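You operate a simulated robot arm through the tools that you are given. There is no shell and no other tool. Be economical: measure what you need, move in short steps, check, and stop when the job is done.

The job below is to be done with a simulated robot arm. You get a single attempt, and the scene is never put back.

JOB
Wax the middle of the red-dot nail brush's back in the clamping jig.
Fine: clamp it first and leave it clamped; use the green pad and the green box; pad back on the black mat, lid shut; the other brush stays unwaxed. Set down upright: green pad. A coat counts when it lies all over at full strength: go over it till it gets no stronger.

It is judged by the outcome, as a careful person would: the job done as asked, and still so three seconds after it is handed in. It fails if anything else is knocked over, pushed out of place, dropped, spilled or broken. A push-on lid holds only when it is set on centred and level and pressed home; a screw cap is set on level and turned clockwise until tight.

ROBOT AND FRAMES
A 7-joint arm with a two-finger parallel gripper, fixed in place. Base frame: the origin is at the foot of the arm, x ahead of it, y to its left, z up; the work surface is at about z = 0. Units: cm, rad, N and s.
With the tool pointing down near the work surface it reaches from about 22 to 58 cm from the base axis. Its first joint turns from -1.152 to 1.152 rad. Payload 2.5 kg.
The tool frame sits at the grasp point between the pads (the TCP): z along the fingers, y along the line on which they close. The tips reach 2.3 cm beyond it. Largest opening 9.4 cm; finger width 3.8, thickness 1; the body of the gripper, 5.4 by 9.6 cm, starts 3.9 cm behind the TCP.
Orientation is told as [roll, pitch, yaw] about the base's x, y, z axes, in that order, counted from this pose: with the fingers straight down and closing along the base's y, the tool's x points along the base's -x, its y along +y and its z along -z.

CONTROLS
- The arm moves only by the tool nudge_tool. Its argument "moves" is a list of rows, each an object (a shift or turn left out is 0, a gripper value left out holds the last) with "xyz": the shift along the base's x, y, z in units of 30 mm (1.0 is 30 mm), a list of three; "delta_rot": the turn, a rotation vector about the base's x, y, z in units of 5 degrees (1.0 is 5 degrees), a list of three; "claw": the finger opening in m, from 0 to 0.094. In form: [{"xyz": [dx, dy, dz], "delta_rot": [wx, wy, wz], "claw": claw}, ...]. A call has 1 to 8 rows; each row shifts and turns the commanded pose from where the row before left it. A call with a number of a shift or a turn outside -1 to 1 is refused whole. Each row takes 0.2 s and may step no farther than 5 cm and 0.15 rad from the row before; otherwise, or with a gripper value out of range, the whole call is refused. A pose out of reach is approached as far as the arm can. The call stops where the force on the tool passes 50 N (or 10 N more than at its start, if that is more) or the arm is blocked; 0.2 s more then pass. The fingers move at their own pace (about 10.8 cm/s each) and stop on an object; they squeeze with about 21 N. The grip force told is the motor's: it shows also when the fingers shut on nothing. Time passes only in rows, and 0.2 s behind the last, so rows that do not move let the fingers close. The reply holds the time, the measured pose of the TCP, the force on the tool along the base axes, the opening and the grip force, in the units named above and with some noise, with the torque about the TCP (base axes, N m) and any sound that the robot's microphone picked up.
- Cameras (640 x 400 px; columns grow to the right, rows downward): "scene" is fixed at [11.11, -39.6, 55.92]; the picture's right is [0.97, -0.25, 0.00], its down [-0.12, -0.44, -0.89] and it looks along [0.22, 0.86, -0.46] (base axes); focal length 323 px, centre (320, 200). "wrist" rides on the gripper at [8.6, 1.6, -7.4] in the tool frame; the picture's right is [-0.18, 0.98, 0.00], its down [-0.58, -0.11, -0.81] and it looks along [-0.79, -0.15, 0.59] (tool axes); focal length 243 px, centre (320, 200).
- capture(camera): a new picture of that camera. The clock stands still meanwhile.
- pixel_to_xyz(camera, pixels): for up to 12 pixels [column, row] of the newest picture of that camera ("zoom" is the newest enlarged one), the place [x, y, z] in the base frame of the surface seen there, good to about 0.3 cm, but the place of the scene camera against the robot may be out by one fixed shift of up to 1.8 cm in any direction. The clock stands still meanwhile.
- enlarge(camera, box): a new picture of the part [left, top, right, bottom] of that camera's present view, enlarged. The clock stands still meanwhile.
- job_done(): hands the job in; it is judged then, once.

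Go step by step. Measure first, check grasps and placings, and put right what went wrong. The budget is 80 turns and 38 pictures, counting those below and the enlarged ones. Unless the task says otherwise, let go and move clear before handing in, and close with one line.

The tools are called after "Call:" as a command line: name --argument value ..., lists and objects as JSON in quotes. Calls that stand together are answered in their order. nudge_tool: Moves the arm, as the interface text tells. Its arguments: {"type":"object","properties":{"moves":{"type":"array","items":{"type":"object","properties":{"xyz":{"type":"array","items":{"type":"number"}},"delta_rot":{"type":"array","items":{"type":"number"}},"claw":{"type":"number"}}}}},"required":["moves"]} The other tools are called the same way: capture (camera) takes a picture; pixel_to_xyz (camera, pixels) gives the place of the surface under pixels of a picture; enlarge (camera, box) takes an enlarged picture of a part of a camera's view; job_done () hands the job in.

At the start:

```text
clock: 0.0
eef_pos: [27.09, 16.6, 38.05]
orientation: [0.0, 0.001, 0.0]
contact_force: [0.0, 0.1, 0.2]
wrist_torque: [0.0, -0.03, -0.01]
width: 9.42
gripper_force: 0.0
```

scene: 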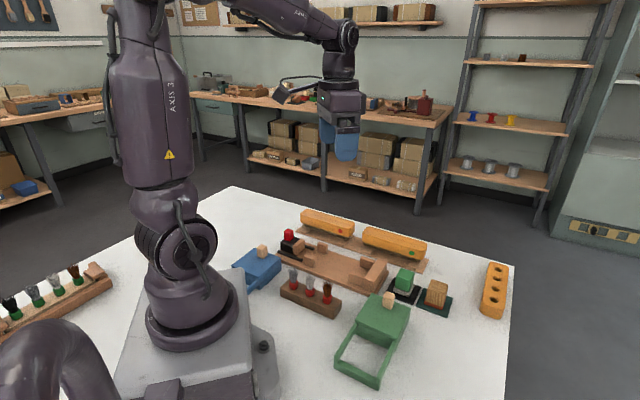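
wrist: 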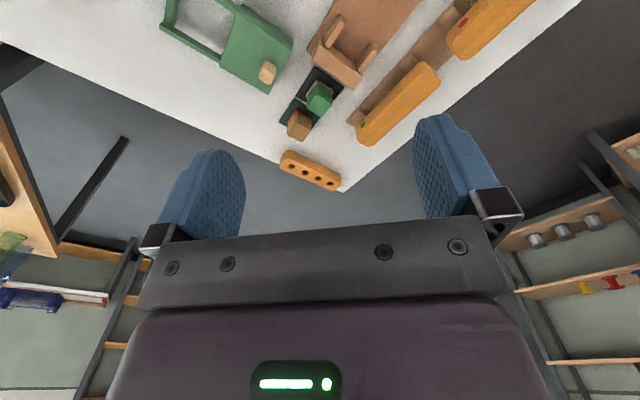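

The scene shows two orange brushes around (327,222) and (395,242), a jig at (330,268), green pad at (405,280) and green box at (380,320). I'll enlarge for detail.

Call:
enlarge --camera "scene" --box '[230, 190, 390, 290]'

Call:
enlarge --camera "scene" --box '[320, 220, 480, 390]'

Call:
pixel_to_xyz --camera "scene" --pixels '[[327, 217], [350, 234], [304, 213], [395, 239], [425, 250], [330, 266], [375, 270], [292, 240], [405, 274], [389, 299], [437, 290], [362, 355]]'

```text
4.00 times, centred on (310, 240) of scene
```

zoom: 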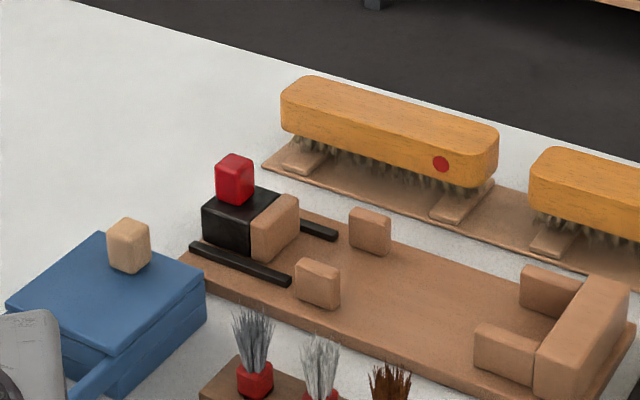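

```text
2.35 times, centred on (400, 305) of scene
```

zoom: 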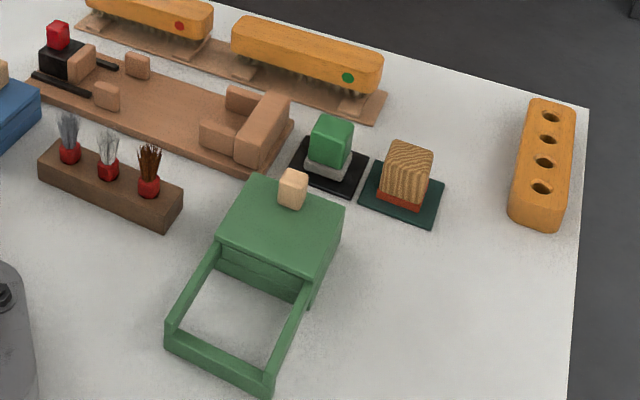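

```text
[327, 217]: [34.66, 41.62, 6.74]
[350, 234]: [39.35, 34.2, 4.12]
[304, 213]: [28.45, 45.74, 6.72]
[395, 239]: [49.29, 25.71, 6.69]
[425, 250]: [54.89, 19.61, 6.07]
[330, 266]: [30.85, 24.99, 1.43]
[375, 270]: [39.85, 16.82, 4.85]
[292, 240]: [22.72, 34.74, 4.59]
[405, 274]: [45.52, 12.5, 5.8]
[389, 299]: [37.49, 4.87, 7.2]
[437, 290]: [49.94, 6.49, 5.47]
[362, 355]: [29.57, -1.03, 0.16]
```

I compare the wrist view of the same features to find the scene camera's shift.

Call:
enlarge --camera "wrist" --box '[150, 0, 550, 200]'

Call:
pixel_to_xyz --camera "wrist" --pixels '[[268, 70], [321, 92], [301, 120], [462, 20], [357, 130], [430, 75], [338, 60], [330, 38], [365, 55], [325, 80], [225, 75], [290, 40]]'

Call:
pixel_to_xyz --camera "scene" --pixels '[[389, 297], [406, 271], [438, 285], [363, 233], [422, 260], [428, 240], [390, 281], [437, 313], [388, 291], [420, 303]]'

```text
1.60 times, centred on (350, 100) of wrist
```

zoom: 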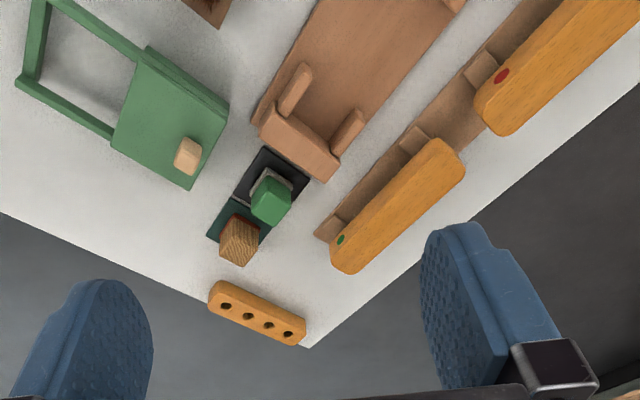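

```text
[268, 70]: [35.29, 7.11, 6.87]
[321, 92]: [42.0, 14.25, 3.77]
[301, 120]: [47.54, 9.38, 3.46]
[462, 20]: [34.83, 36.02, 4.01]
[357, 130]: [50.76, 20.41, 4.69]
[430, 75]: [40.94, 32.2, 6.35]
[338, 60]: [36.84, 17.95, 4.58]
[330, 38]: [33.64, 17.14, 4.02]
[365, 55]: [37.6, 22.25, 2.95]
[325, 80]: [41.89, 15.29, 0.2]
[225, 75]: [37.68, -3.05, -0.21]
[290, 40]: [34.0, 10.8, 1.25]
```

```text
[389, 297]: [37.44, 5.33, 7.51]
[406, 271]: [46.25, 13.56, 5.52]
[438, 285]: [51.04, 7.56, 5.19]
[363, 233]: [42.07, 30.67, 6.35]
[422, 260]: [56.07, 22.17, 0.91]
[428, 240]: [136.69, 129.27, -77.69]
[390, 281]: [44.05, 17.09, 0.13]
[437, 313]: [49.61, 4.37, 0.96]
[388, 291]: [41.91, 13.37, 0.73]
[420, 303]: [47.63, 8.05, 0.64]
```

The scene camera appears off by about (-2,+1.7). I tilt the wrist camera down for a better measured view.

Call:
nudge_tool --moves '[{"xyz": [0, 1, 0], "delta_rot": [0, 1, 0]}, {"xyz": [0, 1, 0], "delta_rot": [0, 1, 0]}, {"xyz": [-0.3, 0.7, -0.3], "delta_rot": [0, 1, 0]}, {"xyz": [-0.3, 0, -0.3], "delta_rot": [0, 1, 0]}, {"xyz": [-0.3, 0, -0.3], "delta_rot": [0, 1, 0]}, {"delta_rot": [0, 1, 0]}, {}]'

Call:
capture --camera "wrist"

```text
clock: 1.6
eef_pos: [24.44, 24.88, 35.3]
orientation: [-0.001, 0.526, 0.0]
contact_force: [-0.3, 0.0, 0.5]
wrist_torque: [-0.01, 0.0, 0.02]
width: 9.41
gripper_force: 0.1
```

```text
32 pictures are left
```

wrist: 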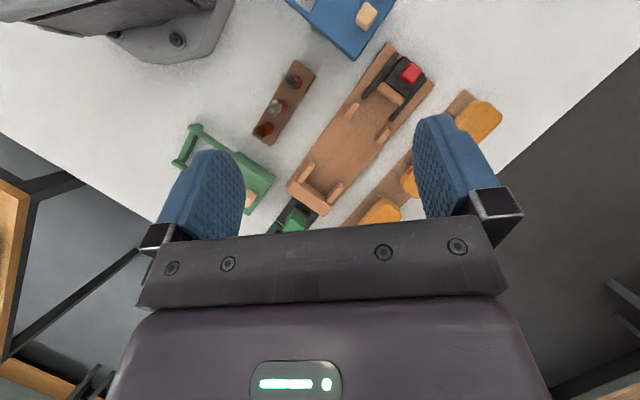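

The whole jig is visible from (410,72) to (310,190). I enlarge it and measure.

Call:
enlarge --camera "wrist" --box '[270, 30, 510, 230]'

Call:
pixel_to_xyz --camera "wrist" --pixels '[[411, 72], [387, 97], [382, 133], [353, 108], [336, 188], [304, 172], [316, 200], [329, 207], [290, 189], [350, 140], [388, 43], [433, 83]]'

```text
2.00 times, centred on (390, 130) of wrist
```

zoom: 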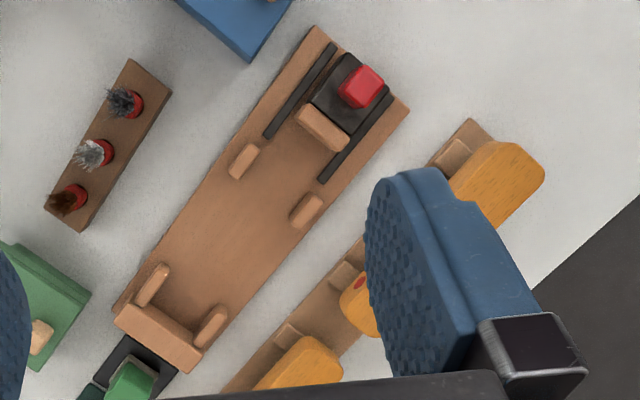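

```text
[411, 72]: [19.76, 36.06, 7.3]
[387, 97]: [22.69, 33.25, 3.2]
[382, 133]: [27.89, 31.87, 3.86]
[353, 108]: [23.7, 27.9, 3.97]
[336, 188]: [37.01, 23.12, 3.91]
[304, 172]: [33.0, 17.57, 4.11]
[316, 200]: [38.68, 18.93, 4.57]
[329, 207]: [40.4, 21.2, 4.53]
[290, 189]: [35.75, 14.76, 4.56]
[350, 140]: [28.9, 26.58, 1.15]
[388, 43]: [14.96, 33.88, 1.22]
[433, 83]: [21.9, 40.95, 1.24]
```

Everything runs at about -45° in base frame. I yaw the tool by -45° (closing across the brushes) and shift so the camera is over jig and brush.

Call:
nudge_tool --moves '[{"xyz": [0.4, 0.2, 0], "delta_rot": [0, 0, -1]}, {"xyz": [0.4, 0.2, 0], "delta_rot": [0, 0, -1]}, {"xyz": [0.4, 0.2, 0], "delta_rot": [0, 0, -1]}, {"xyz": [0.4, 0.2, 0], "delta_rot": [0, 0, -1]}, {"xyz": [0.4, 0.2, 0], "delta_rot": [0, 0, -1]}, {"xyz": [0.4, 0.2, 0], "delta_rot": [0, 0, -1]}, {"xyz": [0.4, 0.2, 0], "delta_rot": [0, 0, -1]}, {"xyz": [0.2, 0.2, 0], "delta_rot": [0, 0, -1]}]'

Call:
nudge_tool --moves '[{"delta_rot": [0, 0, -1]}, {}]'

Call:
capture --camera "wrist"

```text
clock: 3.4
eef_pos: [33.49, 29.48, 35.33]
orientation: [0.0, 0.524, -0.701]
contact_force: [0.3, 0.2, 0.1]
wrist_torque: [0.0, -0.03, -0.03]
width: 9.42
gripper_force: 0.1
```

```text
clock: 4.0
eef_pos: [33.51, 29.54, 35.33]
orientation: [0.001, 0.524, -0.785]
contact_force: [0.8, 0.7, 0.3]
wrist_torque: [0.01, -0.01, -0.01]
width: 9.4
gripper_force: 0.0
```

```text
30 pictures are left
```

wrist: 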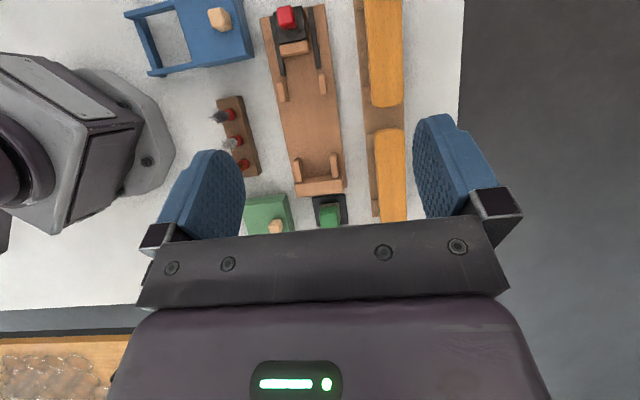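

Clear view of jig (column ~310) and brushes (column ~385). Enlarge and measure edges.

Call:
enlarge --camera "wrist" --box '[240, 0, 430, 230]'

Call:
pixel_to_xyz --camera "wrist" --pixels '[[369, 20], [400, 20], [371, 102], [402, 102], [263, 20], [325, 6], [296, 197], [346, 191], [361, 5], [378, 216], [387, 107], [377, 140]]'

```text
1.74 times, centred on (335, 115) of wrist
```

zoom: 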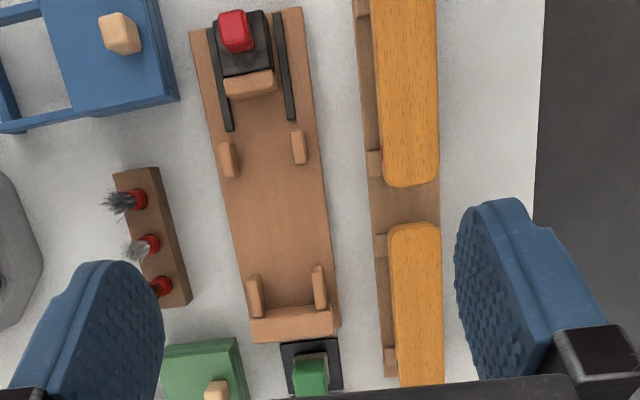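

```text
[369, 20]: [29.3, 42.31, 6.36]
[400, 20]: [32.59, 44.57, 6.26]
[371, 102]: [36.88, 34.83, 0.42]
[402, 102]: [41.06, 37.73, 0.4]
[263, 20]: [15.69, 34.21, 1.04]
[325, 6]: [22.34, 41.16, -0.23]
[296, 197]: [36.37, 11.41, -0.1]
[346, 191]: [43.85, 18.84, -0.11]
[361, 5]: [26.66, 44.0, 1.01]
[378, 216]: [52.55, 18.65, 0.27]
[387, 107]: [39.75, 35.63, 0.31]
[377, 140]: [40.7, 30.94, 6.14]
```

I take precise points from the zoom picture.

Call:
pixel_to_xyz --camera "zoom" --pixels '[[376, 60], [433, 60], [384, 160], [435, 160], [408, 182], [390, 184], [222, 143], [305, 130], [249, 275], [326, 305], [252, 320], [333, 312]]'

Call:
pixel_to_xyz --camera "zoom" --pixels '[[237, 145], [294, 132], [261, 278], [315, 268], [228, 85], [272, 75], [230, 98], [272, 90], [236, 22], [265, 310], [300, 305], [270, 230]]'

Call:
pixel_to_xyz --camera "zoom" --pixels '[[396, 235], [435, 235], [400, 330], [440, 330], [375, 165], [380, 245], [390, 360], [310, 360], [310, 375], [287, 350], [338, 345], [217, 388]]'

```text
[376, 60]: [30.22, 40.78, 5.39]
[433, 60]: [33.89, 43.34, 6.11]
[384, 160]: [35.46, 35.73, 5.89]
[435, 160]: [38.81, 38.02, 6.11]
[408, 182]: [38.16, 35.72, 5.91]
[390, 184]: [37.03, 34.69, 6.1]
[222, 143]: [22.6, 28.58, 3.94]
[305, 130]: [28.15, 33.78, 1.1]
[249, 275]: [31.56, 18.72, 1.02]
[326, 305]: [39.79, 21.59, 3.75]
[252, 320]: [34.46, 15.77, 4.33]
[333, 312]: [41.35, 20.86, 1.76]
```

```text
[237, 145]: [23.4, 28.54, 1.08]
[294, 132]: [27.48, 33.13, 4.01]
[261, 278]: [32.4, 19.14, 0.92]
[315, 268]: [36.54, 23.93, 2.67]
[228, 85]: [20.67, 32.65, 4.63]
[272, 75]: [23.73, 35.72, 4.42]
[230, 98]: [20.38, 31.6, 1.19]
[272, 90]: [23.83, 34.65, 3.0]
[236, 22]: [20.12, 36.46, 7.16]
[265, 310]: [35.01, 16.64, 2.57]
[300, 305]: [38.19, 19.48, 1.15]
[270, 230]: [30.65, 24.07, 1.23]
```

```text
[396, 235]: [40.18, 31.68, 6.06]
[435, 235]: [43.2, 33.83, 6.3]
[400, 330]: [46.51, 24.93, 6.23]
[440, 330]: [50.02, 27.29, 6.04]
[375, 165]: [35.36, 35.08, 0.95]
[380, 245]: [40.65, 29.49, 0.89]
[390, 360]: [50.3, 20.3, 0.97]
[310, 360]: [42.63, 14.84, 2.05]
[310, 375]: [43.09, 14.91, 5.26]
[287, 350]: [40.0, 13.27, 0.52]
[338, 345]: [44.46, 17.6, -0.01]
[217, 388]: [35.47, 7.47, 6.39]
```

Brush red: centre line v≈52.4 (v=(x+y)/√2), right end u≈1.8; jig centre v≈39.7, stop face u≈13.1, jaw face u≈-7.8. I need the brush's left end; shift the camera back along the axis.

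Call:
nudge_tool --moves '[{"xyz": [-0.7, 0.7, 0]}, {"xyz": [-0.7, 0.7, 0]}, {}]'

Call:
enlarge --camera "wrist" --box '[240, 0, 480, 150]'

```text
clock: 4.8
eef_pos: [29.17, 33.77, 35.43]
orientation: [0.0, 0.523, -0.784]
contact_force: [1.6, -0.4, 0.3]
wrist_torque: [-0.02, 0.01, -0.03]
width: 9.41
gripper_force: 0.2
```

```text
2.67 times, centred on (360, 75) of wrist
```

zoom: 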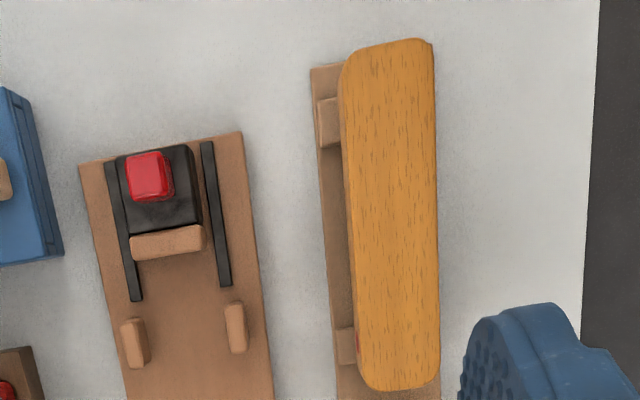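

Call:
pixel_to_xyz --camera "zoom" --pixels '[[350, 60], [428, 48], [390, 46], [347, 120], [433, 120], [357, 280], [436, 280], [366, 380], [432, 378], [400, 386], [345, 200], [436, 200]]'

Call:
pixel_to_xyz --camera "zoom" --pixels '[[134, 240], [202, 232], [122, 322], [146, 320], [227, 305], [243, 303], [137, 295], [225, 280], [152, 170], [140, 190], [165, 185], [160, 215]]'

Call:
pixel_to_xyz --camera "zoom" --pixels '[[312, 70], [330, 120], [333, 220], [347, 345], [345, 390], [80, 167], [240, 133], [204, 145], [108, 165], [122, 160], [190, 146], [200, 220]]'

```text
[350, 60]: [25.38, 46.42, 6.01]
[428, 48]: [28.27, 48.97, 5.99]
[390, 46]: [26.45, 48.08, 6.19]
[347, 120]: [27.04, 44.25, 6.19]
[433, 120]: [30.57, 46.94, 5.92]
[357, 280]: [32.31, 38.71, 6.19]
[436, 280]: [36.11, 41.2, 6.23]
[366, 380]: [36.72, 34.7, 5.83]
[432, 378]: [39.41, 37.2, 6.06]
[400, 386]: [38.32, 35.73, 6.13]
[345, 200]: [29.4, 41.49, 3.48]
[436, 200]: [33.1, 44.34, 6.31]
```

```text
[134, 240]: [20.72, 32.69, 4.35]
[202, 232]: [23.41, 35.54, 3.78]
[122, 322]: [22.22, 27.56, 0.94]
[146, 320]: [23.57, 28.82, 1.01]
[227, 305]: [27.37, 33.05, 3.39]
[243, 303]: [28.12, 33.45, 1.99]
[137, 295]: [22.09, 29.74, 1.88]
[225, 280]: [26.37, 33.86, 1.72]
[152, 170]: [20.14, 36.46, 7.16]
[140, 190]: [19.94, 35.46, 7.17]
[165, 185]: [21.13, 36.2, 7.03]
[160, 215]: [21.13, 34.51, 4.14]
```

```text
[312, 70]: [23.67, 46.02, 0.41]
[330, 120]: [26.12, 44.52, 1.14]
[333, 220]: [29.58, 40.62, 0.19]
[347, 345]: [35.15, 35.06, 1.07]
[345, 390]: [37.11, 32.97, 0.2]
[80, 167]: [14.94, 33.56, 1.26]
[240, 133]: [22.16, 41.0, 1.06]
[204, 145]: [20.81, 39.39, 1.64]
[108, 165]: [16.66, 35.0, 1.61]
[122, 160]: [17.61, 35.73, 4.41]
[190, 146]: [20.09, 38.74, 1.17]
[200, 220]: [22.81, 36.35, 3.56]
```

Brush back: centre ≈(32.4,41.8), length 17.2, width 4.4, top z 6.2, axis -46°. Gripper levels and descends above its centre.

Call:
nudge_tool --moves '[{"xyz": [0.15, 0.38, -0.8], "delta_rot": [-0.707, -0.707, 0]}, {"xyz": [0.15, 0.38, -0.8], "delta_rot": [-0.707, -0.707, 0]}, {"xyz": [0.15, 0.38, -0.8], "delta_rot": [-0.707, -0.707, 0]}, {"xyz": [0.15, 0.38, -0.8], "delta_rot": [-0.707, -0.707, 0]}, {"xyz": [0.15, 0.38, -0.8], "delta_rot": [-0.707, -0.707, 0]}, {"xyz": [0.15, 0.38, -0.8], "delta_rot": [-0.707, -0.707, 0]}, {"xyz": [0.18, 0.4, -0.8], "delta_rot": [0, 0, -0.2]}, {}]'

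Call:
capture --camera "wrist"

```text
clock: 6.6
eef_pos: [32.36, 41.8, 18.72]
orientation: [0.0, -0.003, -0.803]
contact_force: [0.6, 0.8, -0.3]
wrist_torque: [-0.01, 0.01, -0.01]
width: 9.38
gripper_force: 0.0
```

```text
27 pictures are left
```

wrist: 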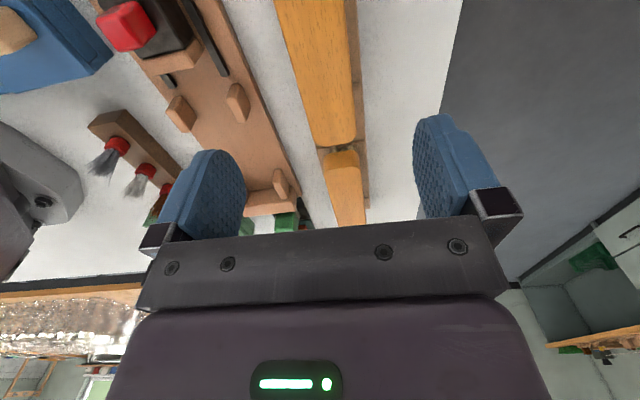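

Brush is aligned between the fingers. Descending to z≈5.5 and closing.

Call:
nudge_tool --moves '[{"xyz": [0, 0, -1]}, {"xyz": [0, 0, -1]}, {"xyz": [0, 0, -1]}, {"xyz": [0, 0, -1]}, {"xyz": [0, 0, -0.4]}, {}]'

Call:
enlarge --camera "scene" --box '[260, 160, 420, 260]'

```text
clock: 8.0
eef_pos: [32.34, 41.95, 5.48]
orientation: [-0.001, 0.003, -0.804]
contact_force: [-0.6, 0.5, 0.2]
wrist_torque: [0.0, 0.0, 0.01]
width: 9.43
gripper_force: 0.0
```

```text
4.00 times, centred on (340, 210) of scene
```

zoom: 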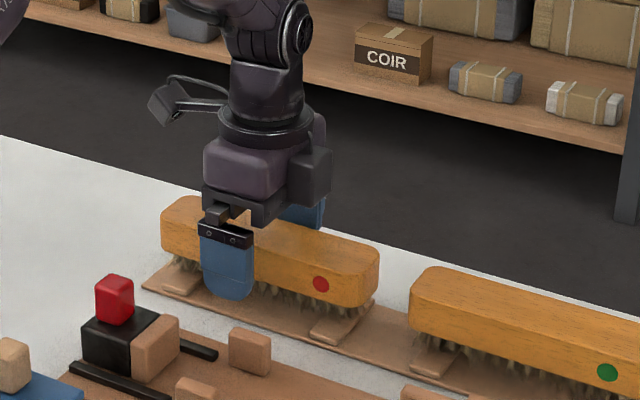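

Fingers flank the brush near its middle. Close and lift.

Call:
nudge_tool --moves '[{"claw": 0.03}, {"claw": 0.03}, {"claw": 0.03}, {"claw": 0.03}]'

Call:
nudge_tool --moves '[{"xyz": [0, 0, 0.5]}, {"xyz": [0, 0, 1]}, {"xyz": [0, 0, 1]}, {}]'

Call:
enlarge --camera "scene" --box '[240, 140, 400, 300]'

```text
clock: 9.0
eef_pos: [32.31, 41.93, 5.57]
orientation: [0.0, -0.001, -0.803]
contact_force: [-0.8, 0.4, -0.2]
wrist_torque: [-0.04, -0.04, 0.03]
width: 4.6
gripper_force: 21.2
```

```text
clock: 10.0
eef_pos: [32.49, 41.82, 12.84]
orientation: [0.0, -0.001, -0.802]
contact_force: [-0.2, 0.7, -2.3]
wrist_torque: [0.0, -0.02, 0.01]
width: 4.58
gripper_force: 21.1
```

```text
2.50 times, centred on (320, 220) of scene
```

zoom: 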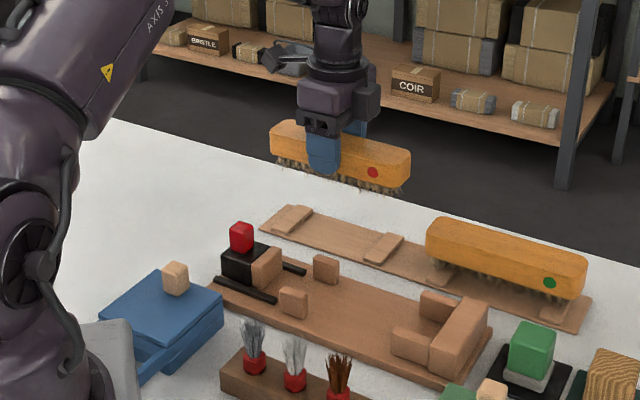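

Brush is held level. Move over the jig to (31.0,25.2), yaw -44.5°.

Call:
nudge_tool --moves '[{"xyz": [-0.084, -0.925, 0], "delta_rot": [0, 0, 0.3]}, {"xyz": [-0.084, -0.925, 0]}, {"xyz": [-0.084, -0.925, 0]}, {"xyz": [-0.084, -0.925, 0]}, {"xyz": [-0.084, -0.925, 0]}, {"xyz": [-0.084, -0.925, 0]}, {}]'

Call:
nudge_tool --moves '[{"xyz": [0, 0, -0.9]}, {"xyz": [0, 0, -0.3]}, {}]'

Call:
enlarge --camera "scene" --box '[250, 180, 410, 300]'

Call:
capture --camera "wrist"

```text
clock: 11.6
eef_pos: [31.01, 25.15, 12.99]
orientation: [0.0, -0.001, -0.776]
contact_force: [0.0, -0.6, -2.3]
wrist_torque: [-0.02, 0.0, 0.02]
width: 4.59
gripper_force: 21.0
```

```text
clock: 12.4
eef_pos: [31.05, 25.15, 9.27]
orientation: [0.002, 0.003, -0.777]
contact_force: [0.0, 0.5, -1.7]
wrist_torque: [0.0, -0.02, -0.02]
width: 4.57
gripper_force: 21.3
```

```text
3.33 times, centred on (330, 240) of scene
```

zoom: 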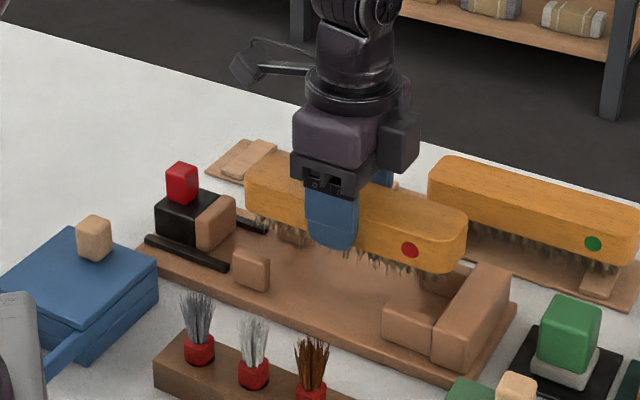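

```text
23 pictures are left
```

wrist: 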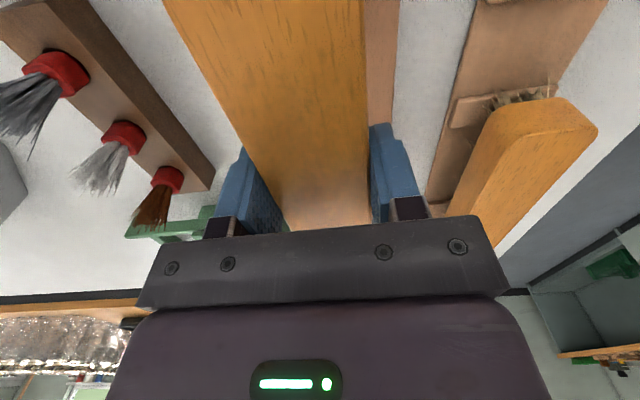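

The brush hangs over the jig between the posts, clear of stop and jaw. Lower it gently until contact.

Call:
nudge_tool --moves '[{"xyz": [0, 0, -0.6]}, {"xyz": [0, 0, -0.4]}, {"xyz": [0, 0, -0.1]}, {}]'

Call:
enlarge --camera "scene" --box '[250, 180, 410, 300]'

```text
clock: 13.4
eef_pos: [30.88, 25.15, 6.08]
orientation: [0.002, -0.001, -0.777]
contact_force: [-2.8, -3.7, 18.7]
wrist_torque: [-0.11, 0.1, -0.06]
width: 4.59
gripper_force: 21.3
```

```text
3.33 times, centred on (330, 240) of scene
```

zoom: 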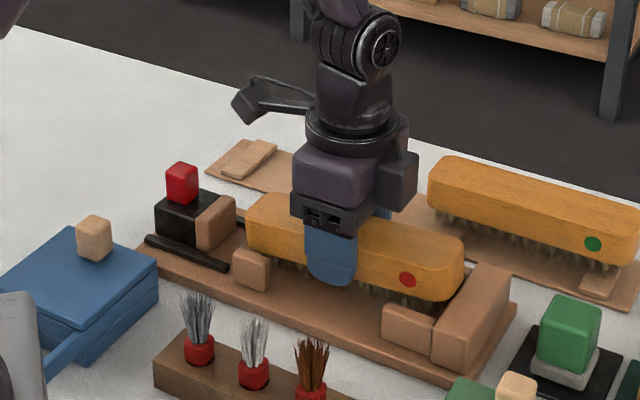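

Contact came at z≈6.1 with a push of ~4.6 N toward -v, so it may be catching a far post. Lift slightly, shift 0.4 cm to -v and retry.

Call:
nudge_tool --moves '[{"xyz": [0, 0, 0.3]}, {"xyz": [-0.1, -0.1, 0]}, {"xyz": [0, 0, -0.15]}, {"xyz": [0, 0, -0.1]}, {"xyz": [0, 0, -0.05]}, {"xyz": [0, 0, -0.05]}, {}]'

Call:
capture --camera "wrist"

```text
clock: 15.0
eef_pos: [30.65, 24.84, 5.98]
orientation: [0.002, 0.001, -0.776]
contact_force: [0.5, -2.7, 10.6]
wrist_torque: [0.32, 0.53, 0.06]
width: 4.58
gripper_force: 20.7
```

```text
21 pictures are left
```

wrist: 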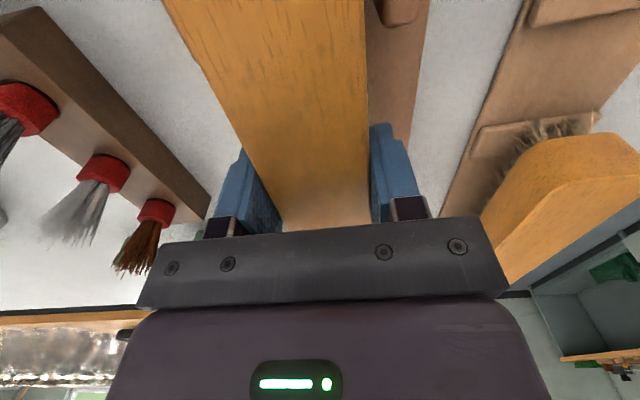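

Now torque shows contact at the near-left post, whereas the first spot was centred contact (bristles on board). Go back to v≈39.8 and lower.

Call:
nudge_tool --moves '[{"xyz": [0, 0, 0.3]}, {"xyz": [0.13, 0.14, 0]}, {"xyz": [0, 0, -0.15]}, {"xyz": [0, 0, -0.1]}, {"xyz": [0, 0, -0.05]}, {}]'

```text
clock: 16.4
eef_pos: [31.02, 25.37, 5.84]
orientation: [0.002, 0.002, -0.774]
contact_force: [-3.1, -1.0, 4.7]
wrist_torque: [0.37, 0.42, 0.2]
width: 4.59
gripper_force: 21.1
```

z is now lower (5.84) with less force. Lower a bit more to seat it.

Call:
nudge_tool --moves '[{"xyz": [0, 0, -0.06]}, {"xyz": [0, 0, -0.06]}, {}]'

Call:
enlarge --camera "scene" --box '[270, 210, 410, 300]'

```text
clock: 17.2
eef_pos: [31.05, 25.27, 5.57]
orientation: [0.002, 0.0, -0.776]
contact_force: [1.6, -2.7, 8.9]
wrist_torque: [0.36, 0.54, 0.02]
width: 4.58
gripper_force: 20.8
```

```text
4.44 times, centred on (340, 255) of scene
```

zoom: 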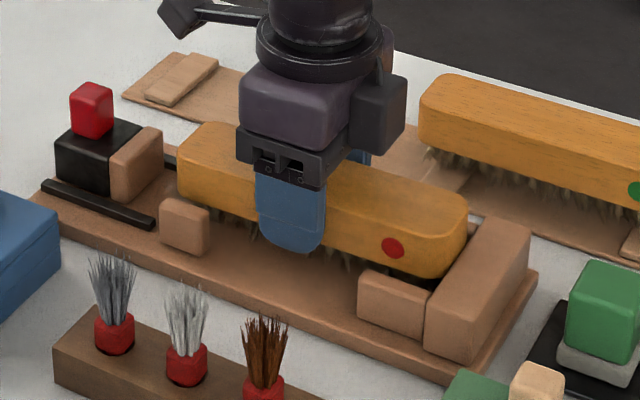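

Torque still indicates left-end contact on the -v side. Nudge +v by 0.25 cm and observe.

Call:
nudge_tool --moves '[{"xyz": [0, 0, 0.1]}, {"xyz": [0.06, 0.06, 0]}, {"xyz": [0, 0, -0.1]}, {}]'

```text
clock: 18.2
eef_pos: [31.09, 25.31, 5.65]
orientation: [-0.003, 0.002, -0.777]
contact_force: [-9.2, -8.2, 10.1]
wrist_torque: [0.16, 0.29, -0.51]
width: 4.6
gripper_force: 21.3
```

Now the right end presses on the far post: brush is yawed too far counter-clockwise. Lift slightly, undo the shift, rotate -2°, and lower again.

Call:
nudge_tool --moves '[{"xyz": [0, 0, 0.35]}, {"xyz": [-0.05, -0.05, 0], "delta_rot": [0, 0, -0.4]}, {"xyz": [0, 0, -0.15]}, {"xyz": [0, 0, -0.1]}, {"xyz": [0, 0, -0.05]}, {}]'

```text
clock: 19.6
eef_pos: [31.15, 25.43, 5.73]
orientation: [0.009, -0.002, -0.811]
contact_force: [5.4, 3.9, 19.9]
wrist_torque: [0.32, -0.33, 0.03]
width: 4.6
gripper_force: 21.0
```

Contact now on the +v side. Lift 3 cm and look at the brush tilt and alignment.

Call:
nudge_tool --moves '[{"xyz": [0, 0, 0.5]}, {"xyz": [0, 0, 0.4]}, {}]'

Call:
enlarge --camera "scene" --box '[270, 200, 410, 300]'

```text
clock: 20.4
eef_pos: [31.06, 25.33, 8.2]
orientation: [-0.001, 0.001, -0.811]
contact_force: [-0.3, 0.1, -2.3]
wrist_torque: [-0.02, 0.01, 0.0]
width: 4.61
gripper_force: 21.2
```

```text
4.00 times, centred on (340, 250) of scene
```

zoom: 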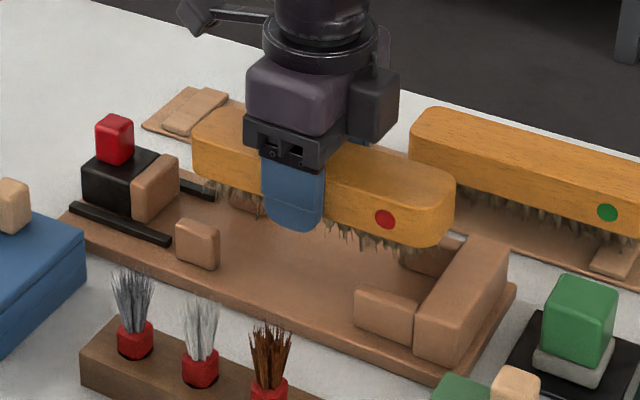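

Query the scene zoom: brush edge vs. jig edge directions (a fixed camera shift doesn't matter here).

Call:
pixel_to_xyz --camera "zoom" --pixels '[[80, 233], [425, 373], [198, 225], [385, 292], [190, 234], [212, 236], [358, 308], [412, 312], [240, 205], [425, 248], [492, 243], [420, 325]]'

Call:
pixel_to_xyz --camera "zoom" --pixels '[[205, 165], [445, 228], [345, 208], [200, 115], [450, 175], [430, 192], [205, 140], [340, 175], [540, 210], [430, 160], [160, 160], [140, 200]]'

```text
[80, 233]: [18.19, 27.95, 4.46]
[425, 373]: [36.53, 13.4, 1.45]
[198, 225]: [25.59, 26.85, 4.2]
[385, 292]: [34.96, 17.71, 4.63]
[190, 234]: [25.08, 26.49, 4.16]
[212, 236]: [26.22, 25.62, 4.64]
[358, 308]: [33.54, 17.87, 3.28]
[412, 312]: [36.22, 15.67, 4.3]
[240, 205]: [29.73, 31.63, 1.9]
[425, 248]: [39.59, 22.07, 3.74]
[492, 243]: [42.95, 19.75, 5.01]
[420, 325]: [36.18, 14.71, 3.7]
```

```text
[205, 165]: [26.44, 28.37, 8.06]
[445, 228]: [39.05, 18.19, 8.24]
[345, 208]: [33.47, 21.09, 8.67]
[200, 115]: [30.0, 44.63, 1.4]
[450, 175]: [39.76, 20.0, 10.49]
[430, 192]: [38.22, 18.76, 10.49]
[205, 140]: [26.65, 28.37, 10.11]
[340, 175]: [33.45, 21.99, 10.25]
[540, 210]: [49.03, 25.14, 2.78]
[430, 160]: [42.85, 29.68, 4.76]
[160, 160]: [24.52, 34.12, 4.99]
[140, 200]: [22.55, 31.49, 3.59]
```

The brush seems to have slid up a bit in the fingers: it was hanging on posts. I'll raise and shift aside to measure the post gap exactly with the wrist camera.

Call:
nudge_tool --moves '[{"xyz": [0, 0, 1]}, {"xyz": [0, 0, 1]}, {"xyz": [0, 0, 1]}, {"xyz": [-0.9, -0.2, 0.3]}, {"xyz": [-0.9, -0.2, 0.3]}, {"xyz": [-0.9, -0.2, 0]}, {"xyz": [-0.8, -0.1, 0]}, {}]'

Call:
capture --camera "wrist"

```text
clock: 22.2
eef_pos: [20.32, 23.0, 19.22]
orientation: [-0.001, 0.0, -0.811]
contact_force: [-0.6, -0.4, -1.9]
wrist_torque: [0.01, -0.01, 0.02]
width: 4.61
gripper_force: 20.4
```

```text
18 pictures are left
```

wrist: 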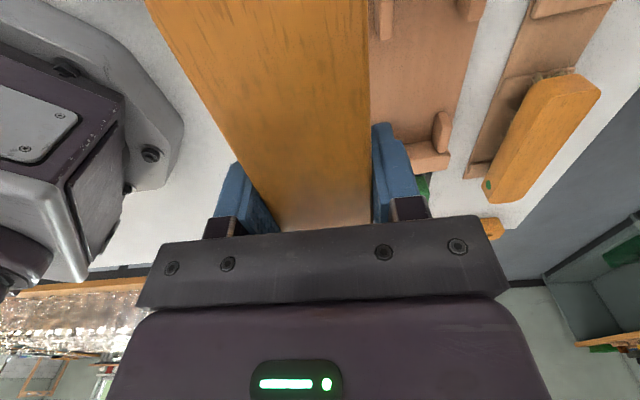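

Posts A (383,15), B (470,8), D (440,132) visible. Enlarge and measure.

Call:
enlarge --camera "wrist" --box '[360, 0, 500, 180]'

```text
2.22 times, centred on (430, 90) of wrist
```

zoom: 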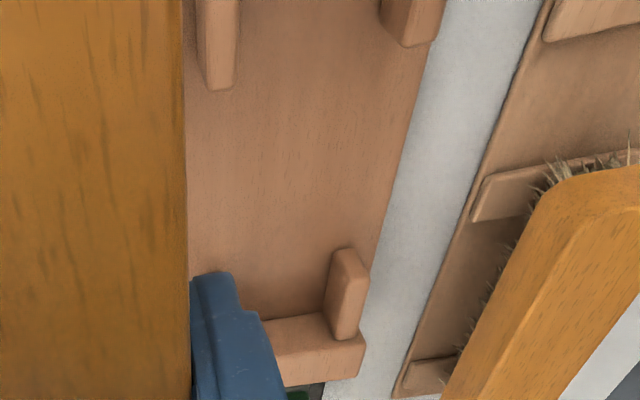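

Call:
pixel_to_xyz --camera "zoom" --pixels '[[205, 30], [215, 30], [230, 30], [236, 60], [244, 60], [250, 30], [384, 10], [392, 10], [376, 10], [378, 30], [405, 10], [440, 10]]'

Call:
pixel_to_xyz --camera "zoom" --pixels '[[334, 260], [330, 280], [326, 290], [320, 310], [345, 255], [340, 300], [360, 270], [352, 300], [280, 320], [272, 317], [205, 80], [220, 85]]'

```text
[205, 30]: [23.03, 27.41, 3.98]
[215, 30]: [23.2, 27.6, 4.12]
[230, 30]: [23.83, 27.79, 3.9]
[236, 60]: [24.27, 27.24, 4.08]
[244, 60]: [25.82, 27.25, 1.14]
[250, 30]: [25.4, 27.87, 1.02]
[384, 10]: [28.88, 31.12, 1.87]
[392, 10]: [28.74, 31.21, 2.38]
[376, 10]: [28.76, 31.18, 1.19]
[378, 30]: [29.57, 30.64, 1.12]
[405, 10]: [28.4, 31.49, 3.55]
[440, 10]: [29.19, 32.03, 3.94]
```

```text
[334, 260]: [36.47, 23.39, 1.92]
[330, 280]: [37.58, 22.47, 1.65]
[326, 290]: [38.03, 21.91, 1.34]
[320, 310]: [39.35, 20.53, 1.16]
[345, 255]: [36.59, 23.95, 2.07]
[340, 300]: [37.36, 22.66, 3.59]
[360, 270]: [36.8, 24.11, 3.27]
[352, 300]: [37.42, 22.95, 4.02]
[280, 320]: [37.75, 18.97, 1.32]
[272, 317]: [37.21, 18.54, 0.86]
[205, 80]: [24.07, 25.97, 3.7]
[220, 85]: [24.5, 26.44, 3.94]
```

Posts' gap is 36.45–42.4 (centre v=39.4), axis exactly -45°; brush 4.6 wide fits with margin. So the contact was likely bristles on the board. Re-place at (30.76,24.96), yaw -45°.

Call:
nudge_tool --moves '[{"xyz": [0.87, 0.163, 0], "delta_rot": [0, 0, 0.3]}, {"xyz": [0.87, 0.163, 0]}, {"xyz": [0.87, 0.163, 0]}, {"xyz": [0.87, 0.163, 0]}, {"xyz": [0, 0, -1]}, {"xyz": [0, 0, -1]}, {"xyz": [0, 0, -1]}, {"xyz": [0, 0, -0.9]}]'

Call:
nudge_tool --moves '[{"xyz": [0, 0, -0.2]}, {"xyz": [0, 0, -0.1]}, {}]'

```text
clock: 24.0
eef_pos: [31.11, 25.12, 7.33]
orientation: [0.0, 0.002, -0.785]
contact_force: [-0.3, 0.1, -1.7]
wrist_torque: [0.01, 0.01, -0.02]
width: 4.61
gripper_force: 21.3
```

```text
clock: 24.8
eef_pos: [30.84, 25.22, 6.61]
orientation: [0.0, -0.001, -0.787]
contact_force: [-0.5, -0.8, -1.7]
wrist_torque: [0.01, 0.0, 0.02]
width: 4.59
gripper_force: 20.8
```

v=39.6; shift slightly to 39.4 and lower in small steps.

Call:
nudge_tool --moves '[{"xyz": [-0.05, -0.06, -0.1]}, {"xyz": [0, 0, -0.1]}, {}]'

Call:
nudge_tool --moves '[{"xyz": [0, 0, -0.1]}, {}]'

```text
clock: 25.6
eef_pos: [30.89, 24.96, 6.01]
orientation: [0.0, 0.0, -0.786]
contact_force: [0.0, -0.9, -1.6]
wrist_torque: [-0.01, 0.03, -0.05]
width: 4.59
gripper_force: 21.0
```

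```text
clock: 26.2
eef_pos: [30.88, 25.03, 5.69]
orientation: [0.0, 0.0, -0.786]
contact_force: [0.9, 0.9, -1.5]
wrist_torque: [0.01, -0.01, -0.01]
width: 4.58
gripper_force: 21.4
```

No contact yet at 5.69. Continue.

Call:
nudge_tool --moves '[{"xyz": [0, 0, -0.07]}, {}]'

Call:
nudge_tool --moves '[{"xyz": [0, 0, -0.07]}, {}]'

```text
clock: 26.8
eef_pos: [30.84, 24.87, 5.43]
orientation: [-0.001, 0.0, -0.785]
contact_force: [0.1, -0.3, -2.4]
wrist_torque: [-0.01, -0.01, 0.01]
width: 4.58
gripper_force: 20.6
```

```text
clock: 27.4
eef_pos: [30.91, 24.9, 5.17]
orientation: [0.0, 0.002, -0.786]
contact_force: [-0.2, 0.8, -2.4]
wrist_torque: [0.03, 0.0, -0.03]
width: 4.6
gripper_force: 21.2
```

Call:
nudge_tool --moves '[{"xyz": [0, 0, -0.07]}, {}]'

Call:
nudge_tool --moves '[{"xyz": [0, 0, -0.06]}, {}]'

Call:
enlarge --camera "scene" --box '[270, 200, 410, 300]'

```text
clock: 28.0
eef_pos: [30.8, 24.97, 4.9]
orientation: [0.0, 0.002, -0.785]
contact_force: [-0.8, 0.3, 1.0]
wrist_torque: [0.08, 0.26, -0.01]
width: 4.57
gripper_force: 21.4
```

```text
clock: 28.6
eef_pos: [30.87, 24.97, 4.88]
orientation: [0.002, 0.0, -0.786]
contact_force: [-1.8, -1.0, 9.9]
wrist_torque: [0.39, 0.5, 0.05]
width: 4.59
gripper_force: 21.2
```

```text
4.00 times, centred on (340, 250) of scene
```

zoom: 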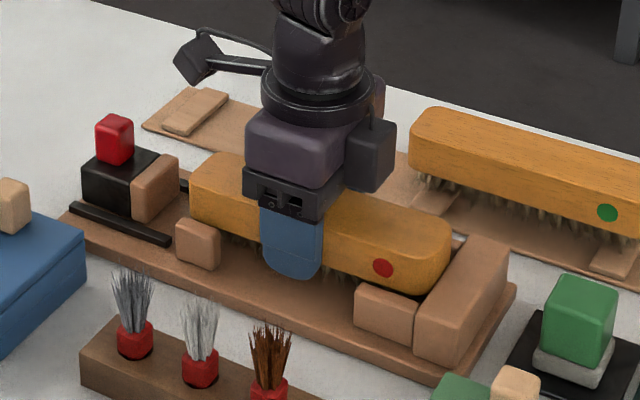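

Brush now clearly sits in the jig, back sides below post tops. Release and rise.

Call:
nudge_tool --moves '[{"claw": 0.075}, {"claw": 0.075}, {"claw": 0.075, "xyz": [0, 0, 0.2]}, {"xyz": [0, 0, 1]}, {"xyz": [0, 0, 1]}, {"xyz": [0, 0, 1]}, {}]'

Call:
enlarge --camera "scene" --box '[270, 200, 410, 300]'

```text
clock: 30.2
eef_pos: [30.89, 25.02, 14.42]
orientation: [0.0, 0.002, -0.786]
contact_force: [0.8, 0.0, -0.4]
wrist_torque: [0.0, 0.0, 0.0]
width: 7.51
gripper_force: 0.0
```

```text
4.00 times, centred on (340, 250) of scene
```

zoom: 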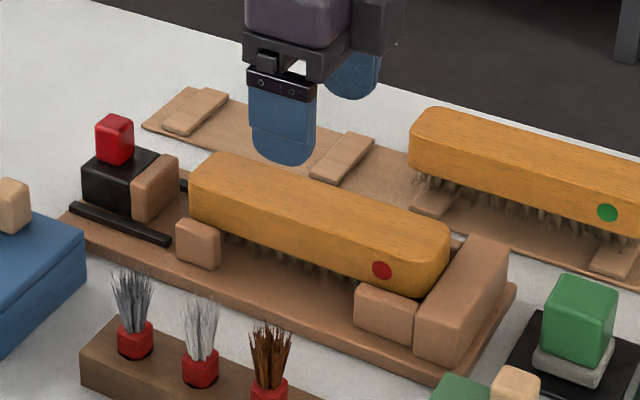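

Brush sits properly, bristles down, in the jig. Now to the red knob at ≈(20.0,36.0).

Call:
nudge_tool --moves '[{"xyz": [-0.91, 0.91, 0], "claw": 0.05}, {"xyz": [-0.91, 0.91, 0]}, {"xyz": [-0.91, 0.91, 0]}, {"xyz": [-0.91, 0.91, 0]}, {"xyz": [0, 0, -0.8]}, {"xyz": [0, 0, -0.8]}, {"xyz": [0, 0, -0.7]}, {}]'

Call:
enlarge --camera "scene" --box '[240, 190, 380, 290]'

```text
clock: 32.0
eef_pos: [19.95, 35.88, 7.63]
orientation: [-0.001, 0.002, -0.786]
contact_force: [-0.6, -0.5, 0.0]
wrist_torque: [-0.04, 0.01, -0.01]
width: 5.0
gripper_force: 0.0
```

```text
4.00 times, centred on (310, 240) of scene
```

zoom: 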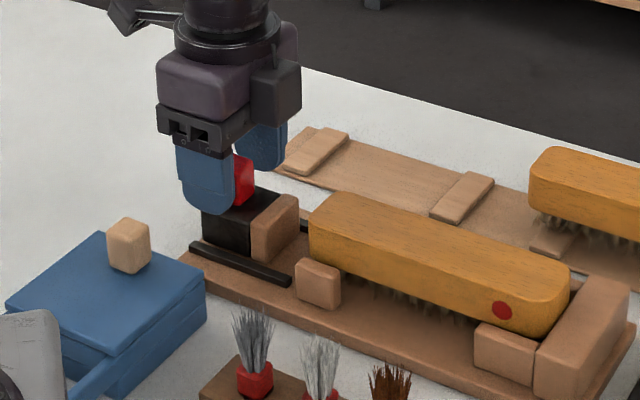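

Knob is between the fingers. Close and slide the jaw along +u in small steps.

Call:
nudge_tool --moves '[{"claw": 0.0}, {"claw": 0.0}, {"claw": 0.0}, {}]'

Call:
nudge_tool --moves '[{"xyz": [0.2, -0.2, 0]}, {"xyz": [0.2, -0.2, 0]}, {"xyz": [0.2, -0.2, 0]}, {}]'

```text
clock: 33.0
eef_pos: [19.87, 35.89, 7.55]
orientation: [0.001, 0.002, -0.785]
contact_force: [7.8, 8.5, -11.1]
wrist_torque: [0.38, 0.34, 0.05]
width: 2.2
gripper_force: 45.1
```

```text
clock: 34.0
eef_pos: [21.81, 34.07, 7.47]
orientation: [0.002, 0.0, -0.785]
contact_force: [6.4, 6.7, -3.5]
wrist_torque: [0.61, 0.55, 0.16]
width: 2.2
gripper_force: 45.1
```

Jaw slides (2.6 cm so far). Continue until resistance.

Call:
nudge_tool --moves '[{"xyz": [0.12, -0.08, 0]}, {"xyz": [0.1, -0.1, 0]}, {}]'

Call:
nudge_tool --moves '[{"xyz": [0.1, -0.1, 0]}, {}]'

```text
clock: 34.8
eef_pos: [21.99, 33.8, 7.54]
orientation: [-0.001, 0.005, -0.782]
contact_force: [-19.5, 13.9, 8.9]
wrist_torque: [0.23, -0.06, -0.58]
width: 2.21
gripper_force: 45.0
```

```text
clock: 35.4
eef_pos: [22.18, 33.64, 7.54]
orientation: [-0.003, 0.009, -0.777]
contact_force: [-23.5, 23.3, 2.1]
wrist_torque: [0.38, 0.15, -0.84]
width: 2.15
gripper_force: 45.3
```

Resistance of ~33 N along the jig axis. Check with a picture.

Call:
enlarge --camera "scene" --box '[250, 200, 410, 300]'

```text
4.00 times, centred on (330, 250) of scene
```

zoom: 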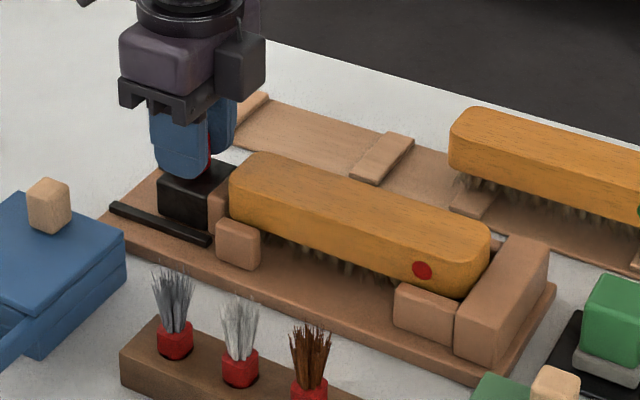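

Jaw touches the brush. Push a bit more to make sure the brush is tight against the stop.

Call:
nudge_tool --moves '[{"xyz": [0.07, -0.07, 0]}, {}, {}]'

```text
clock: 36.2
eef_pos: [22.56, 33.33, 7.52]
orientation: [0.0, 0.007, -0.779]
contact_force: [-17.4, 27.9, -10.1]
wrist_torque: [0.3, 0.09, -0.9]
width: 2.18
gripper_force: 44.9
```

Call:
nudge_tool --moves '[{"xyz": [0.07, -0.07, 0]}, {}, {}]'

Call:
enlarge --camera "scene" --box '[250, 200, 410, 300]'

```text
clock: 37.0
eef_pos: [22.63, 33.2, 7.63]
orientation: [0.001, 0.008, -0.779]
contact_force: [-18.0, 28.2, 0.3]
wrist_torque: [0.34, 0.23, -0.72]
width: 2.16
gripper_force: 45.3
```

```text
4.00 times, centred on (330, 250) of scene
```

zoom: 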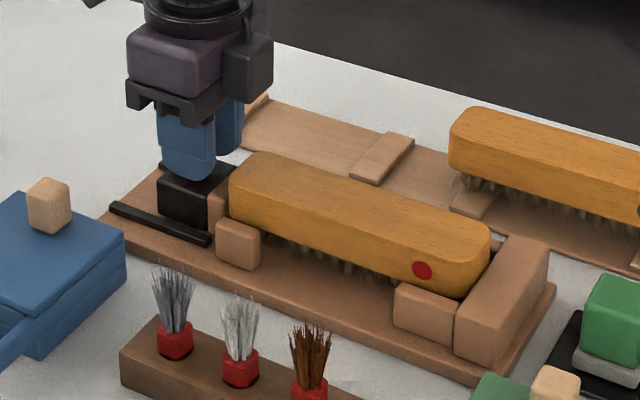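

The jaw and brush didn't move any more; the fingers only slipped on the knob: it's tight. Release and rise, then view the box with the camera tilted.

Call:
nudge_tool --moves '[{"xyz": [-0.06, 0.06, 0]}, {"claw": 0.05}, {"claw": 0.05}, {"xyz": [0, 0, 1]}, {"xyz": [0, 0, 1]}, {"xyz": [0, 0, 1]}, {"xyz": [0, 0, 1]}]'

Call:
enlarge --camera "scene" --box '[250, 200, 450, 390]'

```text
clock: 38.6
eef_pos: [23.0, 33.01, 19.62]
orientation: [-0.001, -0.001, -0.785]
contact_force: [0.0, -0.9, -0.3]
wrist_torque: [0.0, 0.02, -0.01]
width: 4.99
gripper_force: 0.1
```

```text
2.11 times, centred on (350, 295) of scene
```

zoom: 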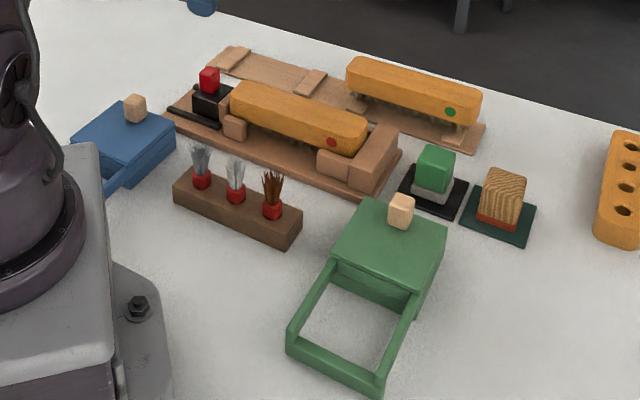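

Brush is clamped between jaw and stop. Now move over to view the green box and pad, tilting the camera down.

Call:
nudge_tool --moves '[{"xyz": [0.458, -0.958, 0.42], "delta_rot": [0.707, 0.707, 0], "claw": 0.094}, {"xyz": [0.458, -0.958, 0.42], "delta_rot": [0.707, 0.707, 0]}, {"xyz": [0.458, -0.958, 0.42], "delta_rot": [0.707, 0.707, 0]}, {"xyz": [0.458, -0.958, 0.42], "delta_rot": [0.707, 0.707, 0]}, {"xyz": [0.458, -0.958, 0.42], "delta_rot": [0.707, 0.707, 0]}, {"xyz": [0.458, -0.958, 0.42], "delta_rot": [0.707, 0.707, 0]}, {"xyz": [0.458, -0.958, 0.42]}, {"xyz": [0.458, -0.958, 0.42]}]'

Call:
enlarge --camera "wrist" --box '[200, 0, 440, 230]'

```text
clock: 40.4
eef_pos: [33.75, 10.23, 29.73]
orientation: [0.0, 0.525, -0.783]
contact_force: [0.2, -0.5, -0.7]
wrist_torque: [0.02, 0.03, -0.01]
width: 9.41
gripper_force: 0.1
```

```text
1.74 times, centred on (320, 115) of wrist
```

zoom: 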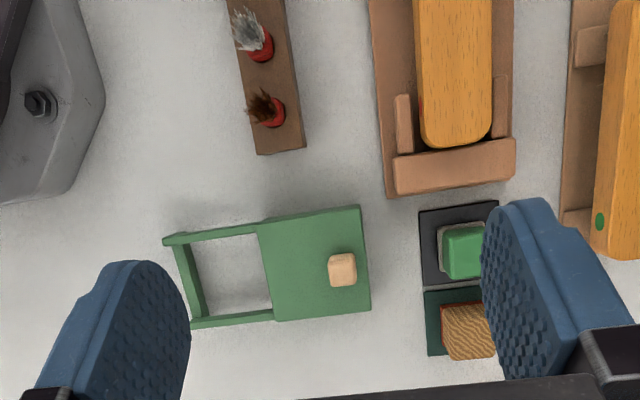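

Query positions: brush end/stop, box corners, knob, pad.

Call:
pixel_to_xyz --camera "zoom" --pixels '[[452, 142], [452, 149], [455, 160], [415, 165], [500, 150], [425, 60], [488, 60], [400, 110], [500, 95], [480, 141], [450, 190], [440, 110]]'

Call:
pixel_to_xyz --camera "zoom" --pixels '[[342, 265], [258, 222], [356, 208], [368, 305], [275, 318], [170, 240], [198, 322], [330, 255], [352, 275], [245, 232], [260, 318], [230, 270]]'

Call:
pixel_to_xyz --camera "zoom" --pixels '[[462, 255], [445, 232], [480, 230], [450, 275], [478, 274], [438, 228], [440, 276], [422, 212], [497, 204], [424, 285], [462, 230], [465, 215]]'

```text
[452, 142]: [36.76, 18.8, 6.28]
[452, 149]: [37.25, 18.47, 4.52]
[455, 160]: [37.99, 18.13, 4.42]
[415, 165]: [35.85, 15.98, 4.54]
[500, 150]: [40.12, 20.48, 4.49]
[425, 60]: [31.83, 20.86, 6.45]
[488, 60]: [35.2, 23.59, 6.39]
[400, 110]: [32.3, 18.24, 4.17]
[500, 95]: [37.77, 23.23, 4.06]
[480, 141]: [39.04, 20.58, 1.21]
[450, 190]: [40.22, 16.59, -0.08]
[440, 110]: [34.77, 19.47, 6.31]
```

```text
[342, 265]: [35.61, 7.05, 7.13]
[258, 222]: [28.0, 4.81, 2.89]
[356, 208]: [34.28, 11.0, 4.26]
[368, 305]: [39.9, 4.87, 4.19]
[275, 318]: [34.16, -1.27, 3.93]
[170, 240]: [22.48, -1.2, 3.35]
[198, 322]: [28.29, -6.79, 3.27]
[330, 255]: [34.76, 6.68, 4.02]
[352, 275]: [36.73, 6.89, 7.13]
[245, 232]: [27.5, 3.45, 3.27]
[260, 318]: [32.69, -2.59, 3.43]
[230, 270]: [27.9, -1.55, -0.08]
```

```text
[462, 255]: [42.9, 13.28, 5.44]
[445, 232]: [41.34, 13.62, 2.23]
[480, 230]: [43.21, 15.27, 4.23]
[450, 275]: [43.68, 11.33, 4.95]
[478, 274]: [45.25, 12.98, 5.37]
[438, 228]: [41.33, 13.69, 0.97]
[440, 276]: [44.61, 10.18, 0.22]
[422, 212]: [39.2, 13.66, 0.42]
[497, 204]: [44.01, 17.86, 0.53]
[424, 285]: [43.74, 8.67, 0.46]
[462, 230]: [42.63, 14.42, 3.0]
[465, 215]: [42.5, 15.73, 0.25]
```

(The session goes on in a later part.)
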